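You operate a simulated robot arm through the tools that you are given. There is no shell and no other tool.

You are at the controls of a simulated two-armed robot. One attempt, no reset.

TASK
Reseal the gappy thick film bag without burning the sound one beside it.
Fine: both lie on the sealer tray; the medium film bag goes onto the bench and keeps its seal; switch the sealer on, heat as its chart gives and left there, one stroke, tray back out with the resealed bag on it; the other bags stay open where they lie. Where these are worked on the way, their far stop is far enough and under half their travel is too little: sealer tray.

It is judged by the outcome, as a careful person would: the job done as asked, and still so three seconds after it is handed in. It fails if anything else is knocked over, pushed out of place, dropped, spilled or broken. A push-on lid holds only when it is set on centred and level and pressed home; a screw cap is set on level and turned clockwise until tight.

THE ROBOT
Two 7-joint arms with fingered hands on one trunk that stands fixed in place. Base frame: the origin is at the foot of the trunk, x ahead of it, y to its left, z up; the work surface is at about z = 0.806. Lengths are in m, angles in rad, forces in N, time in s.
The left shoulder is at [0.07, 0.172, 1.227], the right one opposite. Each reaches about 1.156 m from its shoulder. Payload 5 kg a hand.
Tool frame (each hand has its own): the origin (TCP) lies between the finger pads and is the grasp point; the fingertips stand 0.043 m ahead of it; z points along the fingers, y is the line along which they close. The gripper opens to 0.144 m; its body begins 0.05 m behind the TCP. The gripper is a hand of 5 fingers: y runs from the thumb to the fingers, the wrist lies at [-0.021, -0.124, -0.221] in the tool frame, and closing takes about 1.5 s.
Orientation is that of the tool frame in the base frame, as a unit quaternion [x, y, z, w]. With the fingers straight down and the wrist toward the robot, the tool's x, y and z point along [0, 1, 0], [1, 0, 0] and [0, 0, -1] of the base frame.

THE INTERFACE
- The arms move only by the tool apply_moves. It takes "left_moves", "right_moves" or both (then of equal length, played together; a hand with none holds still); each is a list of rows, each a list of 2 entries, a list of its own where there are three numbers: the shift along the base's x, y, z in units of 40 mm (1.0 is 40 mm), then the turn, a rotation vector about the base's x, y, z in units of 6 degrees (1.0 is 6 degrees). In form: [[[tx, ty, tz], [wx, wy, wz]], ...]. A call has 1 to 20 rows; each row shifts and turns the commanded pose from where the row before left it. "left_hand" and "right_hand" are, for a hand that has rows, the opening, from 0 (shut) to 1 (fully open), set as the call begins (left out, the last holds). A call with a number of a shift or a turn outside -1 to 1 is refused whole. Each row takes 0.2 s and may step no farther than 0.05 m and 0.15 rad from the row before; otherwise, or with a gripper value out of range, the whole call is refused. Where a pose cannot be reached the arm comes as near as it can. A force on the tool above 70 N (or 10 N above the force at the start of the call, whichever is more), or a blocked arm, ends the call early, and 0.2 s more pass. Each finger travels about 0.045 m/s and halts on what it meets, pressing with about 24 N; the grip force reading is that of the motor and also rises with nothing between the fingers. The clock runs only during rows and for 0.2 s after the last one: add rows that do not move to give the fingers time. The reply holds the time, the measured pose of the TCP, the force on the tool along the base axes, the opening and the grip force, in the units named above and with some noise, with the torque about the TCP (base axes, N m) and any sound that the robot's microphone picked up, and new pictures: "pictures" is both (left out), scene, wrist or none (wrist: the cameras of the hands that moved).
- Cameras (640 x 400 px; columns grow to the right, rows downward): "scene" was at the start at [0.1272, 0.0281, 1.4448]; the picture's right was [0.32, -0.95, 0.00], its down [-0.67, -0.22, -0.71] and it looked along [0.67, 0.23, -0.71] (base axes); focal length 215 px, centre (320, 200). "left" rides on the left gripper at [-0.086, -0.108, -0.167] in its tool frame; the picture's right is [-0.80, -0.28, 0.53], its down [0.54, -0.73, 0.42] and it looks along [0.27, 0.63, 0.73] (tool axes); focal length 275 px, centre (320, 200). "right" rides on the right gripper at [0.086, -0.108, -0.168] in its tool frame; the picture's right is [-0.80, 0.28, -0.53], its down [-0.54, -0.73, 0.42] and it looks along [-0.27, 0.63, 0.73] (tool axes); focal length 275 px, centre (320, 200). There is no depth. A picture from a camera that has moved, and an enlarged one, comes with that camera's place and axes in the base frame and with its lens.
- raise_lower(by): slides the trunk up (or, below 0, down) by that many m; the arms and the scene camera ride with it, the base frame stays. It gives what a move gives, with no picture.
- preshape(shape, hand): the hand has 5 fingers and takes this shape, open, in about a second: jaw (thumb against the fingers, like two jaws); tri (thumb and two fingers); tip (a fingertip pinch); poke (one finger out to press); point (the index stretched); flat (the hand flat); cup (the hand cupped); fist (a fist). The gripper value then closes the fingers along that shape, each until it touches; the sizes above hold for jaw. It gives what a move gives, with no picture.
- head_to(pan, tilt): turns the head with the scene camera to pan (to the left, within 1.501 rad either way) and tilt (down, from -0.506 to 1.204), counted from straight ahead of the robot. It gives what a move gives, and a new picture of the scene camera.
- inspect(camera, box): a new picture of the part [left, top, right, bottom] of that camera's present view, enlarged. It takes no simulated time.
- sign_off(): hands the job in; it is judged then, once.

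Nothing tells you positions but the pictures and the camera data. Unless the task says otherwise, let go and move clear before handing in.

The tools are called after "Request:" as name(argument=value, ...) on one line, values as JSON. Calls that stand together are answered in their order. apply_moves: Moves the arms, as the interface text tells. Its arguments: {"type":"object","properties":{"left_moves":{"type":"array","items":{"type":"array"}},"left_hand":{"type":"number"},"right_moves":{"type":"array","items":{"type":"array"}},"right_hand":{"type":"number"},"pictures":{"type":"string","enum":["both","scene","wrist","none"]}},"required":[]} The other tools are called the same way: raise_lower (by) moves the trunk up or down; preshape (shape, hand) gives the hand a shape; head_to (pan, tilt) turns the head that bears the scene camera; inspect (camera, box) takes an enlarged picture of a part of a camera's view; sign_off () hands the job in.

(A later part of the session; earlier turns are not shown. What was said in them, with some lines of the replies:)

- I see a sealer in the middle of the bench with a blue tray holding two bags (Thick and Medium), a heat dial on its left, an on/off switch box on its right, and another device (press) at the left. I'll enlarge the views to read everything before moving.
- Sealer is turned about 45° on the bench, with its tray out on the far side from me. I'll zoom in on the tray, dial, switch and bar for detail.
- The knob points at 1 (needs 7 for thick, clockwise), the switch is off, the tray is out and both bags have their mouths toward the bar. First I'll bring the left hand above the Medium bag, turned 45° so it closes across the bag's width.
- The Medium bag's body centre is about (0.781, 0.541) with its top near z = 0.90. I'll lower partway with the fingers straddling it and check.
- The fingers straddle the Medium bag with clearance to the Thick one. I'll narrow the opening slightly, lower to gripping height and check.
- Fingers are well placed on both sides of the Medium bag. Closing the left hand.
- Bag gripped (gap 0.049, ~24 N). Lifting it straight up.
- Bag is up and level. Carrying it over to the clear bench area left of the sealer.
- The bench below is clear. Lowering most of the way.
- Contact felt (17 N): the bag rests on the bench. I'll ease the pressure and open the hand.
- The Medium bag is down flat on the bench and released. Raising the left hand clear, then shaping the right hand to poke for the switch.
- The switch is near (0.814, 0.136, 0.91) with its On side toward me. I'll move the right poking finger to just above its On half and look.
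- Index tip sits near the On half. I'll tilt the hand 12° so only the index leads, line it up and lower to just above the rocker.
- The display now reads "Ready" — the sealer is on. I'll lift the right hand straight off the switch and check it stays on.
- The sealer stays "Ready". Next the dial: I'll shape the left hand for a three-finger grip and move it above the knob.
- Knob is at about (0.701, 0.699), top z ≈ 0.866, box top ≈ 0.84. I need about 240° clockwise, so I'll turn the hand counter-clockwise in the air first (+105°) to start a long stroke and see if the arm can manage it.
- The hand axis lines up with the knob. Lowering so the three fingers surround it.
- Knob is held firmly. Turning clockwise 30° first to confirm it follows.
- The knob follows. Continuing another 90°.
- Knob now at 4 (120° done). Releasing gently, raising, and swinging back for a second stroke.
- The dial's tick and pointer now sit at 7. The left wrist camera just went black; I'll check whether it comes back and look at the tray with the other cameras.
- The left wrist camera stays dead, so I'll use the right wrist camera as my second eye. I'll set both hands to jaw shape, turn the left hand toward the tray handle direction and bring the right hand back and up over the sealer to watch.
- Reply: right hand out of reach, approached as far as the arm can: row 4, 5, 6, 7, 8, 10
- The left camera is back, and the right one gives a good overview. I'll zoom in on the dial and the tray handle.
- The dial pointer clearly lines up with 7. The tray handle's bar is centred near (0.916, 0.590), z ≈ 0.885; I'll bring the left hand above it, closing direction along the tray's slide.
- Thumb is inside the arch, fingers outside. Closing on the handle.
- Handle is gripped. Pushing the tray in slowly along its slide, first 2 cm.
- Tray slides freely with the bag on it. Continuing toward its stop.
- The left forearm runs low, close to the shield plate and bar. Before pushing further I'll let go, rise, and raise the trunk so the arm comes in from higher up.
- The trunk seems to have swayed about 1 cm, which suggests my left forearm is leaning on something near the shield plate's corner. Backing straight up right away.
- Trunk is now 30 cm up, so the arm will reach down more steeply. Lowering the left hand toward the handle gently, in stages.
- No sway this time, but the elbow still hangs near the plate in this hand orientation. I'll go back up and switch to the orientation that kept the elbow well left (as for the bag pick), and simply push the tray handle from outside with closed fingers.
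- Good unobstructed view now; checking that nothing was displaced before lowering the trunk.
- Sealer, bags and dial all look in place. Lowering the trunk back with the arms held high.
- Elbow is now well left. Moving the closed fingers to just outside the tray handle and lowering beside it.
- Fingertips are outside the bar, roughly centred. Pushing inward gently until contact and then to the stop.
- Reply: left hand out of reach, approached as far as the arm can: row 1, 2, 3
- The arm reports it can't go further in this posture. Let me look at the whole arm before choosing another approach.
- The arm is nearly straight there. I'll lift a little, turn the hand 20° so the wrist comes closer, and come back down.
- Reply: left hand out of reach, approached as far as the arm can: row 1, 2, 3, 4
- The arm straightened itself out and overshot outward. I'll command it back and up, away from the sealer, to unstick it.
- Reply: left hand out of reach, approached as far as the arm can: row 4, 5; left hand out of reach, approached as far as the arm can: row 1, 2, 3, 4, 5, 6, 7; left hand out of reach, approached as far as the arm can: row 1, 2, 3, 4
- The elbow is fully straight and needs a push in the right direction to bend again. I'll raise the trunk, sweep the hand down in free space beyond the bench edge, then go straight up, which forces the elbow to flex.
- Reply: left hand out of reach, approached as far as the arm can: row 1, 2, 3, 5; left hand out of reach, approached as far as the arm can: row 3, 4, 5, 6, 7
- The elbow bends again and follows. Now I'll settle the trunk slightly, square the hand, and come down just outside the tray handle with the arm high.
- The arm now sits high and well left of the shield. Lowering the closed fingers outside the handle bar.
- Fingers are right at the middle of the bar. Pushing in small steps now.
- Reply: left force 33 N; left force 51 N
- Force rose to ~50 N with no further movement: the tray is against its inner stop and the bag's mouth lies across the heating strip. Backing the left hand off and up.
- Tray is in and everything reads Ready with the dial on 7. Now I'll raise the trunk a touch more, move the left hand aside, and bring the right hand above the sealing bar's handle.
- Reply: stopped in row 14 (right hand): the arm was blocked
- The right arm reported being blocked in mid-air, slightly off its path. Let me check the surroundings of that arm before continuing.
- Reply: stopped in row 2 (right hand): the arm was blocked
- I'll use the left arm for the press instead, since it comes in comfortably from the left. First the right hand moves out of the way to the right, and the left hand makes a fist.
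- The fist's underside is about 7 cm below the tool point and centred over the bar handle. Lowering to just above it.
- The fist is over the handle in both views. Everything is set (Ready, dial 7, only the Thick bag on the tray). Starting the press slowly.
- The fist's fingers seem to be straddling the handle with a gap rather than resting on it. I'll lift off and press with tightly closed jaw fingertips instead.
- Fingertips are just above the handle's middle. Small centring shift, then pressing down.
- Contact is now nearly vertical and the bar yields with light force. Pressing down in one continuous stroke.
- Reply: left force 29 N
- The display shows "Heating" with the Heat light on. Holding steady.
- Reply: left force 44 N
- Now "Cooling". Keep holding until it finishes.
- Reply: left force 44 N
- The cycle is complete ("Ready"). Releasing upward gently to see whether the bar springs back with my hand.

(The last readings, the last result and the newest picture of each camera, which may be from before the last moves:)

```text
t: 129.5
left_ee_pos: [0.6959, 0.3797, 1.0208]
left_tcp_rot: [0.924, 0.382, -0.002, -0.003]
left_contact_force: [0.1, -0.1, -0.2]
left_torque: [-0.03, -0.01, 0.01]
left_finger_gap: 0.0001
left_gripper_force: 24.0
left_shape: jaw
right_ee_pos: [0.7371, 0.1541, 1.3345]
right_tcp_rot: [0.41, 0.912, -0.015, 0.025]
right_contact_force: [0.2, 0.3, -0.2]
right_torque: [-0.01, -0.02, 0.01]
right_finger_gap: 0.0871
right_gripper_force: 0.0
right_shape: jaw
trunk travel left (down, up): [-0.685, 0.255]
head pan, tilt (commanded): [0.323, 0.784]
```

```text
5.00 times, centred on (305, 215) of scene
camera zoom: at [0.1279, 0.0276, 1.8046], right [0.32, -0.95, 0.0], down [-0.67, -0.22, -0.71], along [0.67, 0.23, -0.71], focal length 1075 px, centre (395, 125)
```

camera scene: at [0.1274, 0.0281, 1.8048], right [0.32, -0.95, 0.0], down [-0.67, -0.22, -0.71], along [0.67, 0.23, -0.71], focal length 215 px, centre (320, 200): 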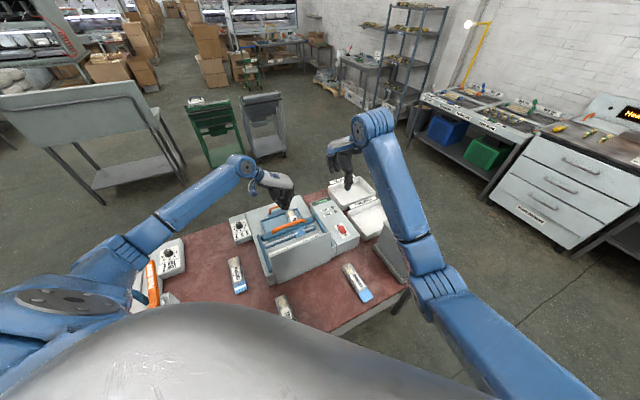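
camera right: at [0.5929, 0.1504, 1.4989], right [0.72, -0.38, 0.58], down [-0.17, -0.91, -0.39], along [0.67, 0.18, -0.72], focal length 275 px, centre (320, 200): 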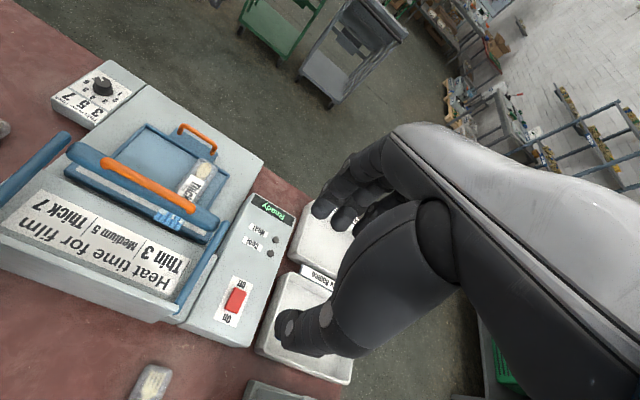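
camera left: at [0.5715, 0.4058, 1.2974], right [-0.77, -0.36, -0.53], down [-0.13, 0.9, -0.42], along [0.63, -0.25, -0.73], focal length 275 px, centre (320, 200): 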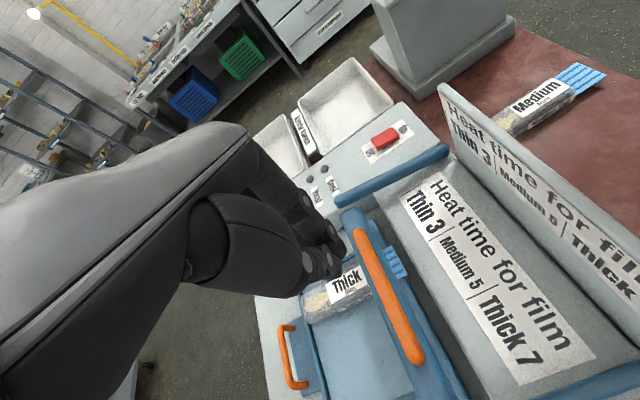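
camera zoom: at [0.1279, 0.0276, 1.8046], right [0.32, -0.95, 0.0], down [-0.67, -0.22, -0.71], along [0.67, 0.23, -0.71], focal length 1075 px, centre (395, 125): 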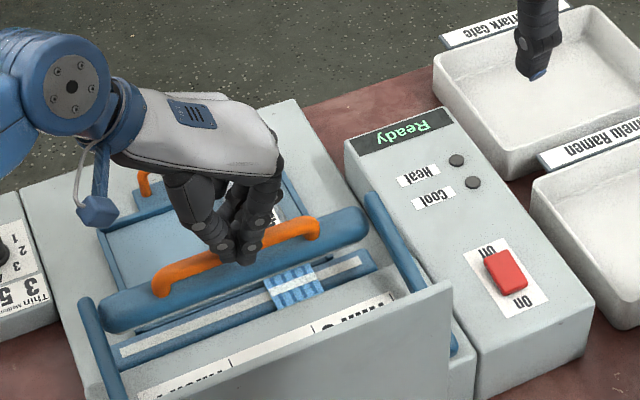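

The bar springs back and the bag now shows a continuous seal line. Moving the left hand up and over toward the tray handle for pulling the tray out.

Request:
apply_moves(left_moves=[[[0, 0, 0.8], [0, 0, 0]], [[0, 0, 0.9], [0, 0, 0]], [[0, 0, 0.9], [0, 0, 0]], [[0, 0, 0.9], [0, 0, 0]], [[0.36, 0.36, 0.2], [0, 0, 0.75]], [[0.36, 0.36, 0.2], [0, 0, 0.75]], [[0.36, 0.36, 0.2], [0, 0, 0.75]], [[0.36, 0.36, 0.2], [0, 0, 0.75]], [[0.36, 0.36, 0.2], [0, 0, 0.75]], [[0.36, 0.36, 0], [0, 0, 0.75]], [[0.36, 0.36, 0], [0, 0, 0.75]], [[0.36, 0.36, 0], [0, 0, 0.75]], [[0.36, 0.36, 0], [0, 0, 0.75]], [[0.36, 0.36, 0], [0, 0, 0.75]]], pictures="both")

Request:
inspect(camera="right", box=[0, 60, 320, 300])

```text
t: 132.5
left_ee_pos: [0.8396, 0.522, 1.2015]
left_tcp_rot: [0.707, 0.707, -0.001, 0.0]
left_contact_force: [0.8, -0.1, -0.3]
left_torque: [0.0, 0.03, -0.04]
left_finger_gap: 0.0
left_gripper_force: 24.4
left_shape: jaw
right_ee_pos: [0.7371, 0.1547, 1.3341]
right_tcp_rot: [0.41, 0.912, -0.015, 0.025]
right_contact_force: [-0.2, -0.4, -0.1]
right_torque: [-0.03, 0.01, -0.01]
right_finger_gap: 0.0866
right_gripper_force: 0.1
right_shape: jaw
trunk travel left (down, up): [-0.685, 0.255]
head pan, tilt (commanded): [0.323, 0.784]
camera scene: at [0.1283, 0.0281, 1.8047], right [0.32, -0.95, 0.0], down [-0.67, -0.22, -0.71], along [0.67, 0.23, -0.71], focal length 215 px, centre (320, 200)
camera left: at [0.7319, 0.4355, 1.3708], right [-0.29, -0.8, -0.53], down [-0.73, 0.54, -0.42], along [0.62, 0.27, -0.74], focal length 275 px, centre (320, 200)
```

scene: 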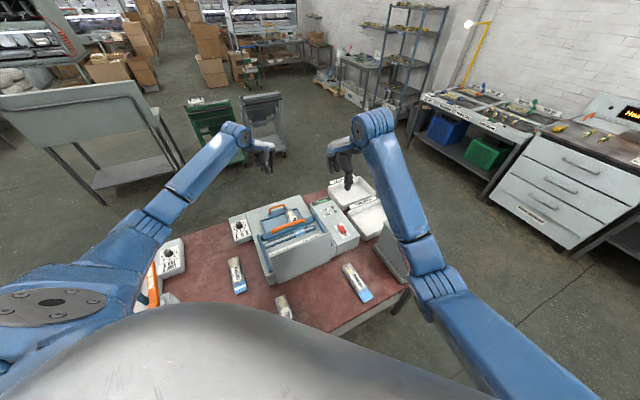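
left: 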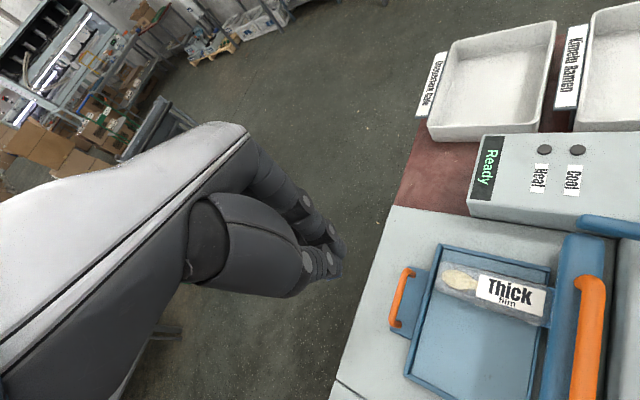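

```text
1.67 times, centred on (160, 180) of right
camera zoom: at [0.5937, 0.1531, 1.4982], right [0.72, -0.38, 0.58], down [-0.17, -0.91, -0.39], along [0.67, 0.18, -0.72], focal length 459 px, centre (587, 233)
```

zoom: 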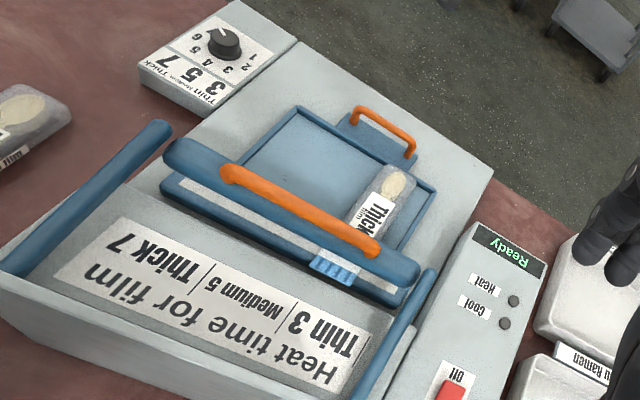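

Request:
inspect(camera="left", box=[370, 230, 490, 350])

Request:
raise_lower(by=-0.08)

```text
3.33 times, centred on (430, 290) of left
camera zoom: at [0.7319, 0.4355, 1.3708], right [-0.29, -0.8, -0.53], down [-0.73, 0.54, -0.42], along [0.62, 0.27, -0.74], focal length 918 px, centre (-47, -100)
```

zoom: 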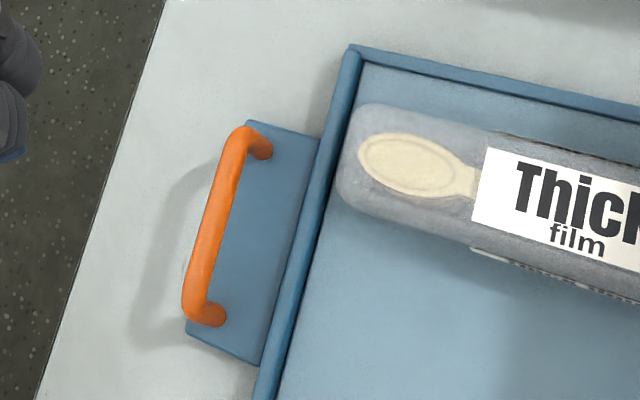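

```text
t: 133.7
left_ee_pos: [0.84, 0.522, 1.123]
left_tcp_rot: [0.708, 0.706, -0.002, 0.0]
left_contact_force: [0.1, 0.1, -0.6]
left_torque: [0.0, 0.0, 0.0]
left_finger_gap: 0.0
left_gripper_force: 23.9
left_shape: jaw
right_ee_pos: [0.7372, 0.1543, 1.2551]
right_tcp_rot: [0.409, 0.912, -0.015, 0.024]
right_contact_force: [0.2, 0.9, -0.4]
right_torque: [0.0, 0.04, 0.02]
right_finger_gap: 0.0869
right_gripper_force: 0.1
right_shape: jaw
trunk travel left (down, up): [-0.605, 0.335]
head pan, tilt (commanded): [0.323, 0.784]
```

Request:
apply_moves(left_moves=[[[-0.38, -0.28, 0], [0, 0, 0]], [[0, 0, -0.8], [0, 0, 0]], [[0, 0, -0.8], [0, 0, 0]], [[0, 0, -0.8], [0, 0, 0]], [[0, 0, -0.8], [0, 0, 0]], [[0, 0, -0.8], [0, 0, 0]], [[0, 0, -0.6], [0, 0, 0]]], pictures="wrist")

Request:
inspect(camera="left", box=[240, 120, 500, 340])

Request:
inspect(camera="right", box=[60, 60, 280, 240])

Request:
inspect(camera="scene", box=[200, 140, 340, 250])

```text
t: 135.3
left_ee_pos: [0.8243, 0.5112, 0.9379]
left_tcp_rot: [0.708, 0.706, -0.002, 0.0]
left_contact_force: [1.0, 0.4, 0.4]
left_torque: [-0.01, 0.04, 0.01]
left_finger_gap: 0.0001
left_gripper_force: 24.3
left_shape: jaw
right_ee_pos: [0.7368, 0.1543, 1.2538]
right_tcp_rot: [0.409, 0.912, -0.015, 0.024]
right_contact_force: [0.6, 0.1, 0.1]
right_torque: [0.01, -0.01, 0.02]
right_finger_gap: 0.0867
right_gripper_force: 0.0
right_shape: jaw
trunk travel left (down, up): [-0.605, 0.335]
head pan, tilt (commanded): [0.323, 0.784]
camera left: at [0.7162, 0.4241, 1.1065], right [-0.29, -0.8, -0.53], down [-0.73, 0.54, -0.42], along [0.62, 0.27, -0.73], focal length 275 px, centre (320, 200)
```

left: 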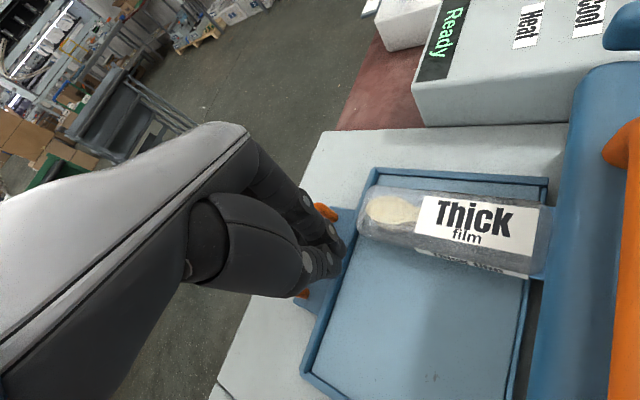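

```text
1.82 times, centred on (370, 230) of left
camera zoom: at [0.7162, 0.4241, 1.1065], right [-0.29, -0.8, -0.53], down [-0.73, 0.54, -0.42], along [0.62, 0.27, -0.73], focal length 500 px, centre (229, 146)
```

zoom: 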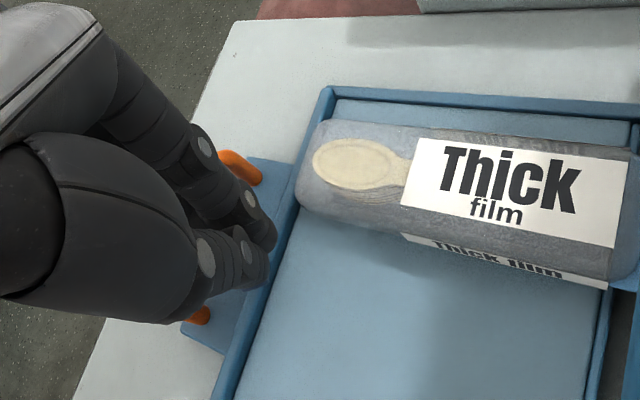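

```text
2.22 times, centred on (170, 150) of right
camera zoom: at [0.5931, 0.1532, 1.4185], right [0.72, -0.38, 0.58], down [-0.17, -0.91, -0.39], along [0.67, 0.18, -0.72], focal length 612 px, centre (653, 311)
```

zoom: 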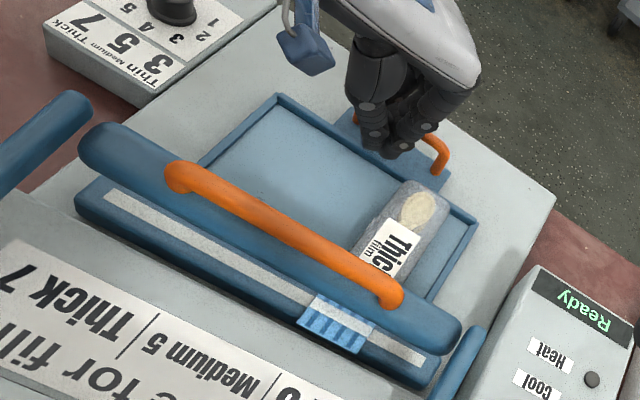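

```text
3.64 times, centred on (270, 195) of scene
camera zoom: at [0.1276, 0.0282, 1.7248], right [0.32, -0.95, 0.0], down [-0.67, -0.22, -0.71], along [0.67, 0.23, -0.71], focal length 782 px, centre (502, 218)
```

zoom: 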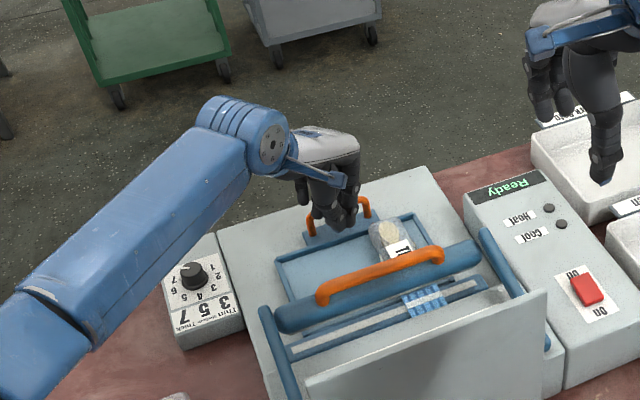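

Request:
apply_moves(left_moves=[[[0, 0, -0.25], [0, 0, 0]], [[0, 0, -0.2], [0, 0, 0]]], pictures="none")

Request:
inspect(camera="left", box=[240, 120, 500, 340])

Request:
inspect(camera="scene", box=[240, 170, 320, 230])

```text
t: 135.9
left_ee_pos: [0.8245, 0.5108, 0.9192]
left_tcp_rot: [0.708, 0.706, -0.002, -0.001]
left_contact_force: [-0.6, 0.7, 0.4]
left_torque: [-0.02, 0.01, -0.01]
left_finger_gap: 0.0001
left_gripper_force: 23.6
left_shape: jaw
right_ee_pos: [0.737, 0.1543, 1.2545]
right_tcp_rot: [0.41, 0.912, -0.015, 0.024]
right_contact_force: [-0.1, -0.1, 0.3]
right_torque: [-0.02, -0.02, -0.02]
right_finger_gap: 0.0867
right_gripper_force: 0.1
right_shape: jaw
trunk travel left (down, up): [-0.605, 0.335]
head pan, tilt (commanded): [0.323, 0.784]
```

```text
1.82 times, centred on (370, 230) of left
camera zoom: at [0.7166, 0.4241, 1.0882], right [-0.29, -0.8, -0.53], down [-0.73, 0.54, -0.42], along [0.62, 0.26, -0.73], focal length 500 px, centre (229, 146)
```

zoom: 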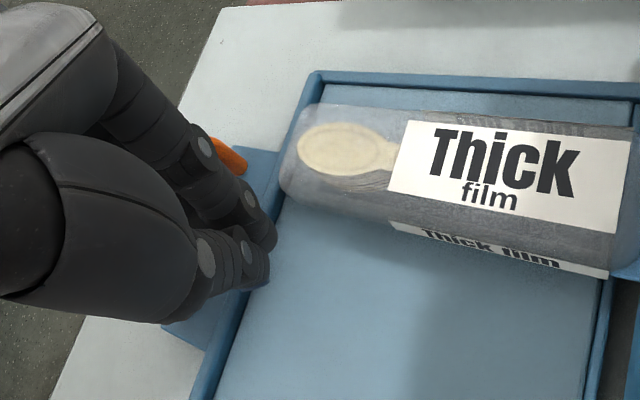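

```text
6.67 times, centred on (280, 200) of scene
camera zoom: at [0.1278, 0.0282, 1.7248], right [0.32, -0.95, 0.0], down [-0.67, -0.22, -0.71], along [0.67, 0.23, -0.71], focal length 1433 px, centre (587, 200)
```

zoom: 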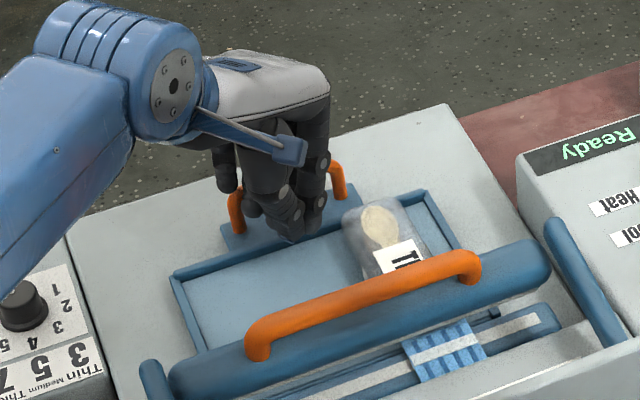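

Fingers are inside the arch, beside the bag with clearance. Pushing the tray outward now in small steps.

Request:
apply_moves(left_moves=[[[0.12, 0.12, 0], [0, 0, 0]], [[0.12, 0.12, 0], [0, 0, 0]], [[0.12, 0.12, 0], [0, 0, 0]]], pictures="none")

Request:
inspect(camera="scene", box=[240, 170, 320, 230])

Request:
inspect(camera="left", box=[240, 120, 500, 340])

```text
t: 136.7
left_ee_pos: [0.837, 0.5269, 0.9205]
left_tcp_rot: [0.708, 0.706, -0.001, -0.001]
left_contact_force: [0.1, -2.2, 1.9]
left_torque: [0.08, 0.0, 0.03]
left_finger_gap: 0.0
left_gripper_force: 24.2
left_shape: jaw
right_ee_pos: [0.7356, 0.1539, 1.2553]
right_tcp_rot: [0.409, 0.912, -0.015, 0.024]
right_contact_force: [-0.1, 0.9, 0.5]
right_torque: [-0.01, -0.03, -0.03]
right_finger_gap: 0.0868
right_gripper_force: 0.1
right_shape: jaw
trunk travel left (down, up): [-0.605, 0.335]
head pan, tilt (commanded): [0.323, 0.784]
```

```text
6.67 times, centred on (280, 200) of scene
camera zoom: at [0.1272, 0.0279, 1.7248], right [0.32, -0.95, 0.0], down [-0.67, -0.22, -0.71], along [0.67, 0.23, -0.71], focal length 1433 px, centre (587, 200)
```

zoom: 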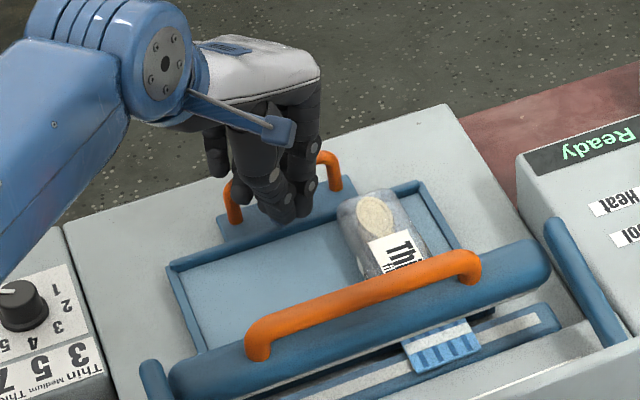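

```text
1.82 times, centred on (370, 230) of left
camera zoom: at [0.73, 0.4388, 1.0891], right [-0.29, -0.8, -0.53], down [-0.73, 0.54, -0.42], along [0.62, 0.27, -0.73], focal length 500 px, centre (229, 146)
```

zoom: 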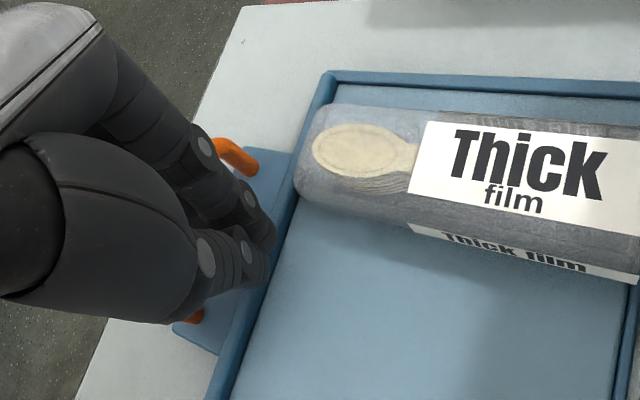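

The tray is sliding out easily. Continuing.

Request:
apply_moves(left_moves=[[[0.15, 0.15, 0], [0, 0, 0]], [[0.15, 0.15, 0], [0, 0, 0]], [[0.15, 0.15, 0], [0, 0, 0]], [[0.15, 0.15, 0], [0, 0, 0]]], pictures="none")

Request:
inspect(camera="scene", box=[230, 160, 330, 230])

Request:
inspect(camera="right", box=[60, 60, 280, 240])

```text
t: 137.7
left_ee_pos: [0.8614, 0.5502, 0.9195]
left_tcp_rot: [0.708, 0.706, -0.002, 0.0]
left_contact_force: [-0.1, -0.3, 3.6]
left_torque: [0.13, 0.01, -0.02]
left_finger_gap: 0.0001
left_gripper_force: 24.4
left_shape: jaw
right_ee_pos: [0.7367, 0.1538, 1.2545]
right_tcp_rot: [0.41, 0.912, -0.015, 0.024]
right_contact_force: [-0.9, -0.7, 0.3]
right_torque: [0.0, -0.05, 0.02]
right_finger_gap: 0.0866
right_gripper_force: 0.0
right_shape: jaw
trunk travel left (down, up): [-0.605, 0.335]
head pan, tilt (commanded): [0.323, 0.784]
```

```text
5.71 times, centred on (280, 195) of scene
camera zoom: at [0.1276, 0.0278, 1.7248], right [0.32, -0.95, 0.0], down [-0.67, -0.22, -0.71], along [0.67, 0.23, -0.71], focal length 1229 px, centre (549, 229)
```

zoom: 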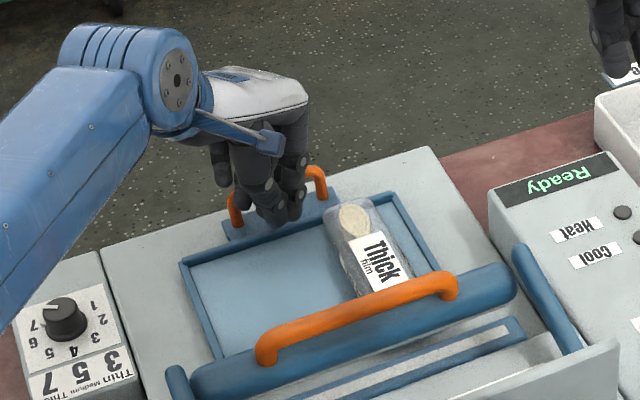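

```text
2.22 times, centred on (170, 150) of right
camera zoom: at [0.5932, 0.1529, 1.4185], right [0.72, -0.38, 0.58], down [-0.17, -0.91, -0.39], along [0.67, 0.18, -0.72], focal length 612 px, centre (653, 311)
```

zoom: 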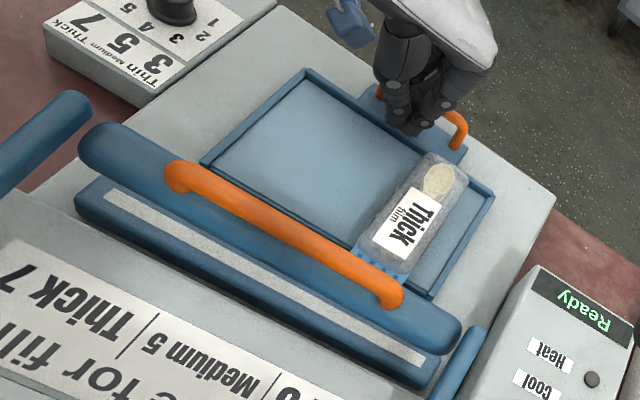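

Request:
apply_moves(left_moves=[[[0.12, 0.12, 0], [0, 0, 0]], [[0.12, 0.12, 0], [0, 0, 0]], [[0.12, 0.12, 0], [0, 0, 0]]], pictures="none")

Request:
inspect(camera="scene", box=[230, 160, 330, 230])

Request:
inspect(camera="right", box=[60, 60, 280, 240])

```text
t: 138.5
left_ee_pos: [0.8761, 0.5645, 0.9202]
left_tcp_rot: [0.708, 0.706, -0.002, 0.0]
left_contact_force: [-1.4, -0.1, 2.3]
left_torque: [0.08, 0.02, 0.06]
left_finger_gap: 0.0001
left_gripper_force: 23.9
left_shape: jaw
right_ee_pos: [0.736, 0.1546, 1.2558]
right_tcp_rot: [0.41, 0.912, -0.015, 0.024]
right_contact_force: [0.5, 0.4, 0.7]
right_torque: [0.02, 0.02, 0.0]
right_finger_gap: 0.0868
right_gripper_force: 0.0
right_shape: jaw
trunk travel left (down, up): [-0.605, 0.335]
head pan, tilt (commanded): [0.323, 0.784]
```

```text
5.71 times, centred on (280, 195) of scene
camera zoom: at [0.1272, 0.0278, 1.7248], right [0.32, -0.95, 0.0], down [-0.67, -0.22, -0.71], along [0.67, 0.23, -0.71], focal length 1229 px, centre (549, 229)
```

zoom: 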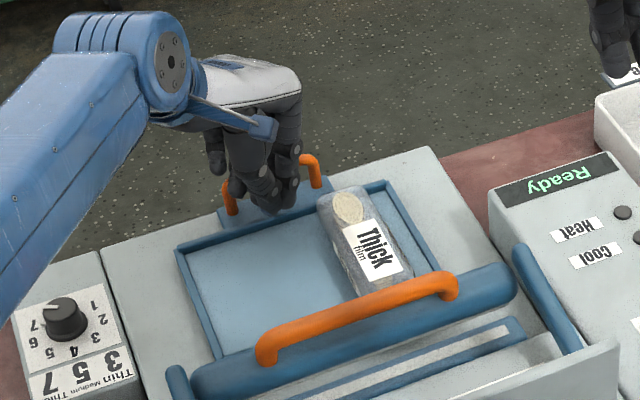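

```text
2.22 times, centred on (170, 150) of right
camera zoom: at [0.5928, 0.1529, 1.4187], right [0.72, -0.38, 0.58], down [-0.17, -0.91, -0.39], along [0.67, 0.18, -0.72], focal length 612 px, centre (653, 311)
```

zoom: 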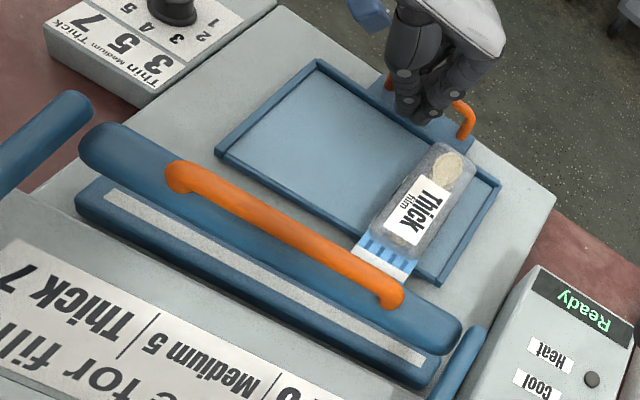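

Request:
apply_moves(left_moves=[[[0.1, 0.1, 0], [0, 0, 0]], [[0.1, 0.1, 0], [0, 0, 0]], [[0.1, 0.1, 0], [0, 0, 0]]], pictures="none")

Request:
inspect(camera="right", box=[60, 60, 280, 240])

```text
t: 139.3
left_ee_pos: [0.8881, 0.5745, 0.9245]
left_tcp_rot: [0.708, 0.707, 0.0, 0.002]
left_contact_force: [-8.7, -8.8, 17.8]
left_torque: [0.22, 0.11, 0.12]
left_finger_gap: 0.0
left_gripper_force: 24.1
left_shape: jaw
right_ee_pos: [0.7348, 0.1528, 1.2566]
right_tcp_rot: [0.41, 0.912, -0.013, 0.025]
right_contact_force: [0.9, 0.0, -0.6]
right_torque: [-0.02, 0.01, 0.0]
right_finger_gap: 0.0866
right_gripper_force: 0.1
right_shape: jaw
trunk travel left (down, up): [-0.605, 0.335]
head pan, tilt (commanded): [0.323, 0.784]
```

```text
2.22 times, centred on (170, 150) of right
camera zoom: at [0.5902, 0.1511, 1.4202], right [0.72, -0.38, 0.58], down [-0.17, -0.91, -0.39], along [0.67, 0.18, -0.72], focal length 612 px, centre (653, 311)
```

zoom: 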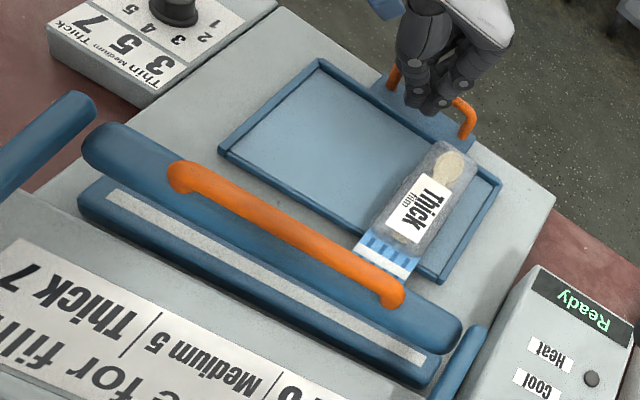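

The tray is back at its original outer position (corner matches the start) and force is rising, so it is at its stop. Backing the fingers off the bar and lifting clear.

Request:
apply_moves(left_moves=[[[-0.15, -0.15, 0], [0, 0, 0]], [[-0.15, -0.15, 0], [0, 0, 0]], [[0, 0, 0.4], [0, 0, 0]], [[0, 0, 0.7], [0, 0, 0]], [[0, 0, 0.9], [0, 0, 0]], [[0, 0, 0.9], [0, 0, 0]], [[0, 0, 0.9], [0, 0, 0]], [[0, 0, 0.9], [0, 0, 0]]], pictures="both")

Request:
inspect(camera="right", box=[40, 60, 300, 260])

Request:
inspect(camera="scene", box=[200, 160, 380, 320])

```text
t: 141.1
left_ee_pos: [0.8759, 0.5631, 1.1075]
left_tcp_rot: [0.708, 0.706, -0.002, -0.002]
left_contact_force: [-0.6, -0.5, 0.1]
left_torque: [0.02, -0.11, 0.01]
left_finger_gap: 0.0
left_gripper_force: 24.4
left_shape: jaw
right_ee_pos: [0.7376, 0.1527, 1.2554]
right_tcp_rot: [0.41, 0.912, -0.014, 0.024]
right_contact_force: [0.6, -0.5, 0.2]
right_torque: [0.02, 0.0, 0.01]
right_finger_gap: 0.0868
right_gripper_force: 0.1
right_shape: jaw
trunk travel left (down, up): [-0.605, 0.335]
head pan, tilt (commanded): [0.323, 0.784]
camera scene: at [0.1268, 0.0276, 1.7248], right [0.32, -0.95, 0.0], down [-0.67, -0.22, -0.71], along [0.67, 0.23, -0.71], focal length 215 px, centre (320, 200)
camera left: at [0.7677, 0.4767, 1.277], right [-0.29, -0.8, -0.53], down [-0.73, 0.54, -0.42], along [0.62, 0.27, -0.74], focal length 275 px, centre (320, 200)
```

scene: 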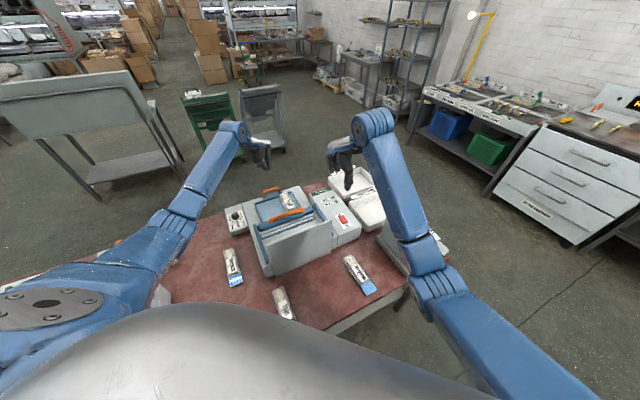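
left: 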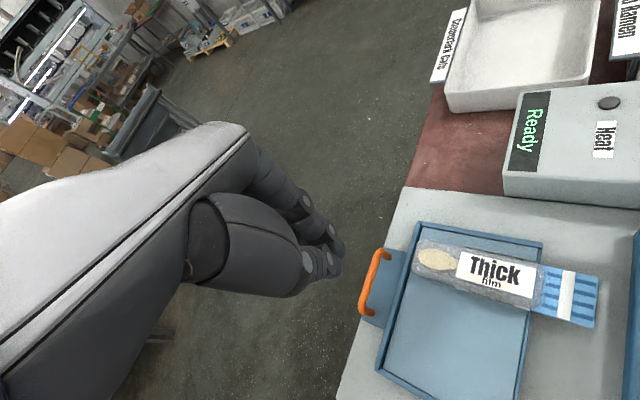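

```text
2.00 times, centred on (170, 160) of right
camera zoom: at [0.5925, 0.1527, 1.4188], right [0.72, -0.38, 0.58], down [-0.17, -0.91, -0.39], along [0.67, 0.18, -0.72], focal length 551 px, centre (620, 280)
```

zoom: 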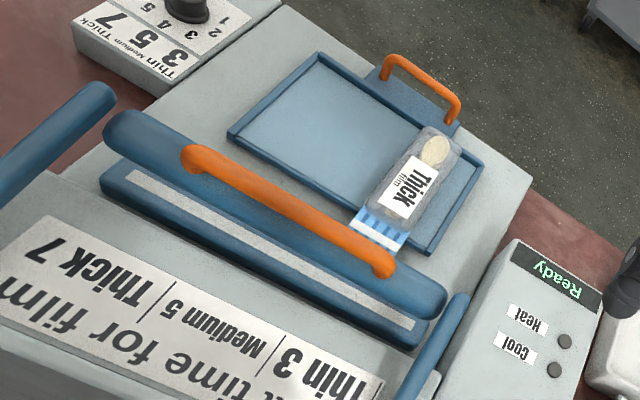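

```text
2.50 times, centred on (290, 240) of scene
camera zoom: at [0.1268, 0.0276, 1.7248], right [0.32, -0.95, 0.0], down [-0.67, -0.22, -0.71], along [0.67, 0.23, -0.71], focal length 538 px, centre (395, 100)
```

zoom: 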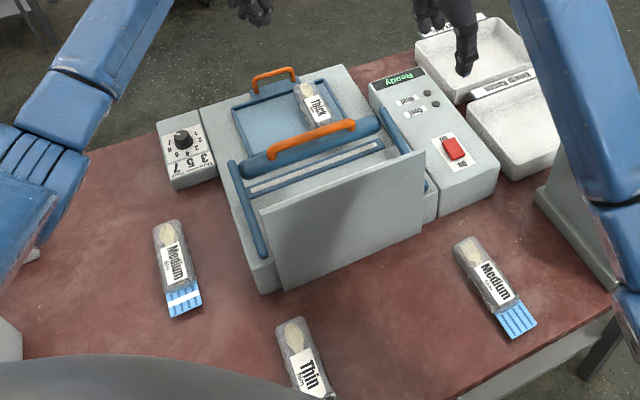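

The tray is out with the Thick bag on it. Checking both seals, the dial and the switch up close.

Request:
inspect(camera="left", box=[350, 210, 630, 390])

Request:
inspect(camera="scene", box=[210, 195, 270, 245])

Request:
inspect(camera="scene", box=[220, 240, 390, 330])

Request:
inspect(camera="right", box=[40, 40, 140, 120])

```text
2.22 times, centred on (490, 300) of left
camera zoom: at [0.7677, 0.4767, 1.277], right [-0.29, -0.8, -0.53], down [-0.73, 0.54, -0.42], along [0.62, 0.27, -0.74], focal length 612 px, centre (-58, -22)
```

zoom: 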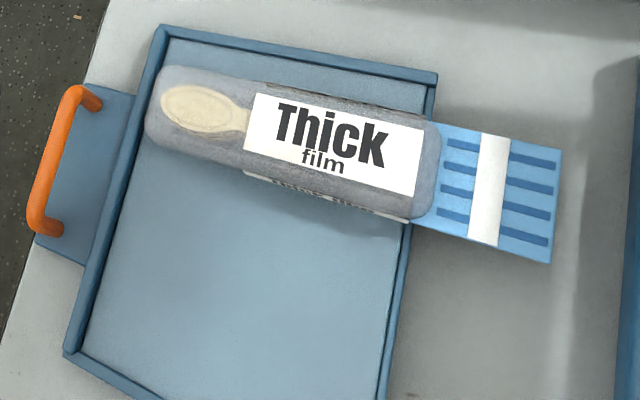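

```text
8.00 times, centred on (240, 220) of scene
camera zoom: at [0.1268, 0.0276, 1.7248], right [0.32, -0.95, 0.0], down [-0.67, -0.22, -0.71], along [0.67, 0.23, -0.71], focal length 1720 px, centre (960, 40)
```

zoom: 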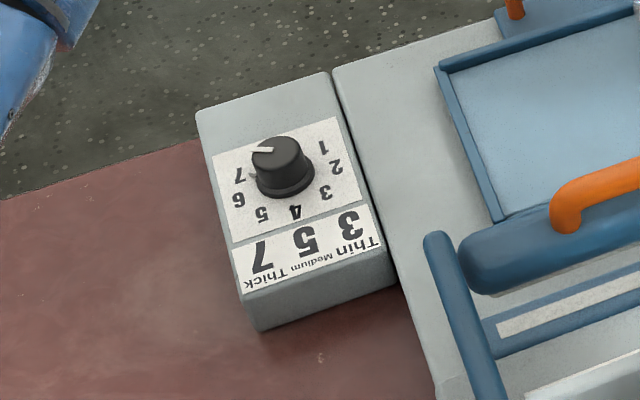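

```text
3.76 times, centred on (305, 285) of scene
camera zoom: at [0.1268, 0.0276, 1.7248], right [0.32, -0.95, 0.0], down [-0.67, -0.22, -0.71], along [0.67, 0.23, -0.71], focal length 809 px, centre (376, -120)
```

zoom: 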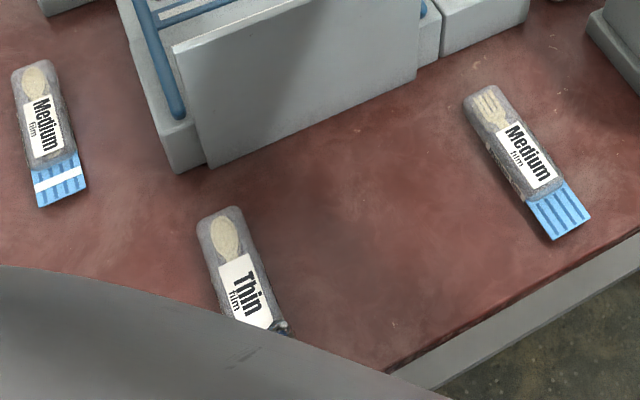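

```text
5.00 times, centred on (90, 80) of right
camera zoom: at [0.5925, 0.1527, 1.4188], right [0.72, -0.38, 0.58], down [-0.17, -0.91, -0.39], along [0.67, 0.18, -0.72], focal length 1376 px, centre (1470, 800)
```

zoom: 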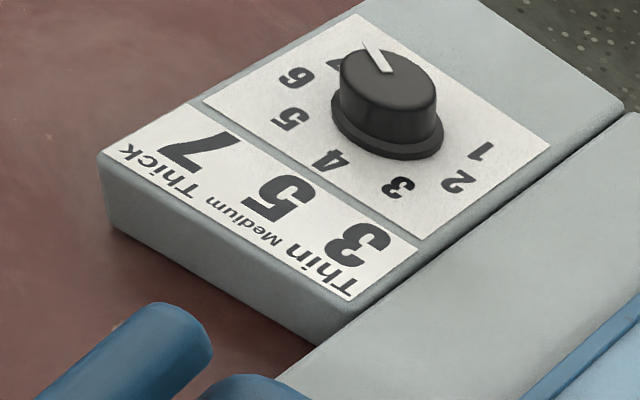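

Everything matches: full seal band on the Thick bag, Medium bag sealed on the bench, open bags untouched, dial at 7, sealer on. A final lift of the left hand well clear.

Request:
apply_moves(left_moves=[[[0, 0.2, 0.8], [0, 0, 0]], [[0, 0.2, 0.8], [0, 0, 0]], [[0, 0.2, 0.8], [0, 0, 0]], [[0, 0.2, 0.5], [0, 0, 0]], [[0, 0, 0], [0, 0, 0]]], pictures="scene")

```text
t: 142.3
left_ee_pos: [0.8763, 0.596, 1.2237]
left_tcp_rot: [0.708, 0.706, -0.002, -0.001]
left_contact_force: [0.6, -0.5, 0.4]
left_torque: [-0.02, -0.03, -0.01]
left_finger_gap: 0.0
left_gripper_force: 23.9
left_shape: jaw
right_ee_pos: [0.7374, 0.1534, 1.2547]
right_tcp_rot: [0.409, 0.912, -0.014, 0.024]
right_contact_force: [-0.9, 0.0, 0.1]
right_torque: [0.01, -0.01, 0.01]
right_finger_gap: 0.0866
right_gripper_force: 0.1
right_shape: jaw
trunk travel left (down, up): [-0.605, 0.335]
head pan, tilt (commanded): [0.323, 0.784]
camera scene: at [0.1274, 0.0281, 1.7248], right [0.32, -0.95, 0.0], down [-0.67, -0.22, -0.71], along [0.67, 0.23, -0.71], focal length 215 px, centre (320, 200)
```

scene: 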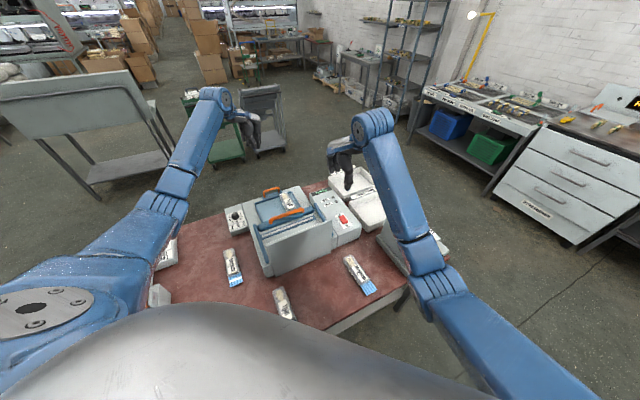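

Both hands are clear. The resealed Thick bag lies on the drawn-out tray, the Medium bag is on the bench with its seal intact, and everything else is in place. Handing in.

Request:
sign_off()

```text
The job is handed in.
```

The thick film bag is resealed and on the tray, which is back out at its stop. The bag's mouth shows one unbroken seal band.

- **Medium bag:** I moved it onto the bench before sealing. Its seal line is still whole.
- **Sealer:** It is on and reads "Ready", with the dial left at 7, the chart's setting for thick film. I pushed the tray in to its far stop, pressed the bar once, and held it through heating and cooling.
- **Other bags:** The open Thin and Medium bags on the bench were not touched.

One thing did not go cleanly: partway through pushing the tray in, my left forearm probably leaned against the sealer's shield plate. The trunk swayed about 1 cm, so I backed off. The sealer looked in place in the pictures afterwards.
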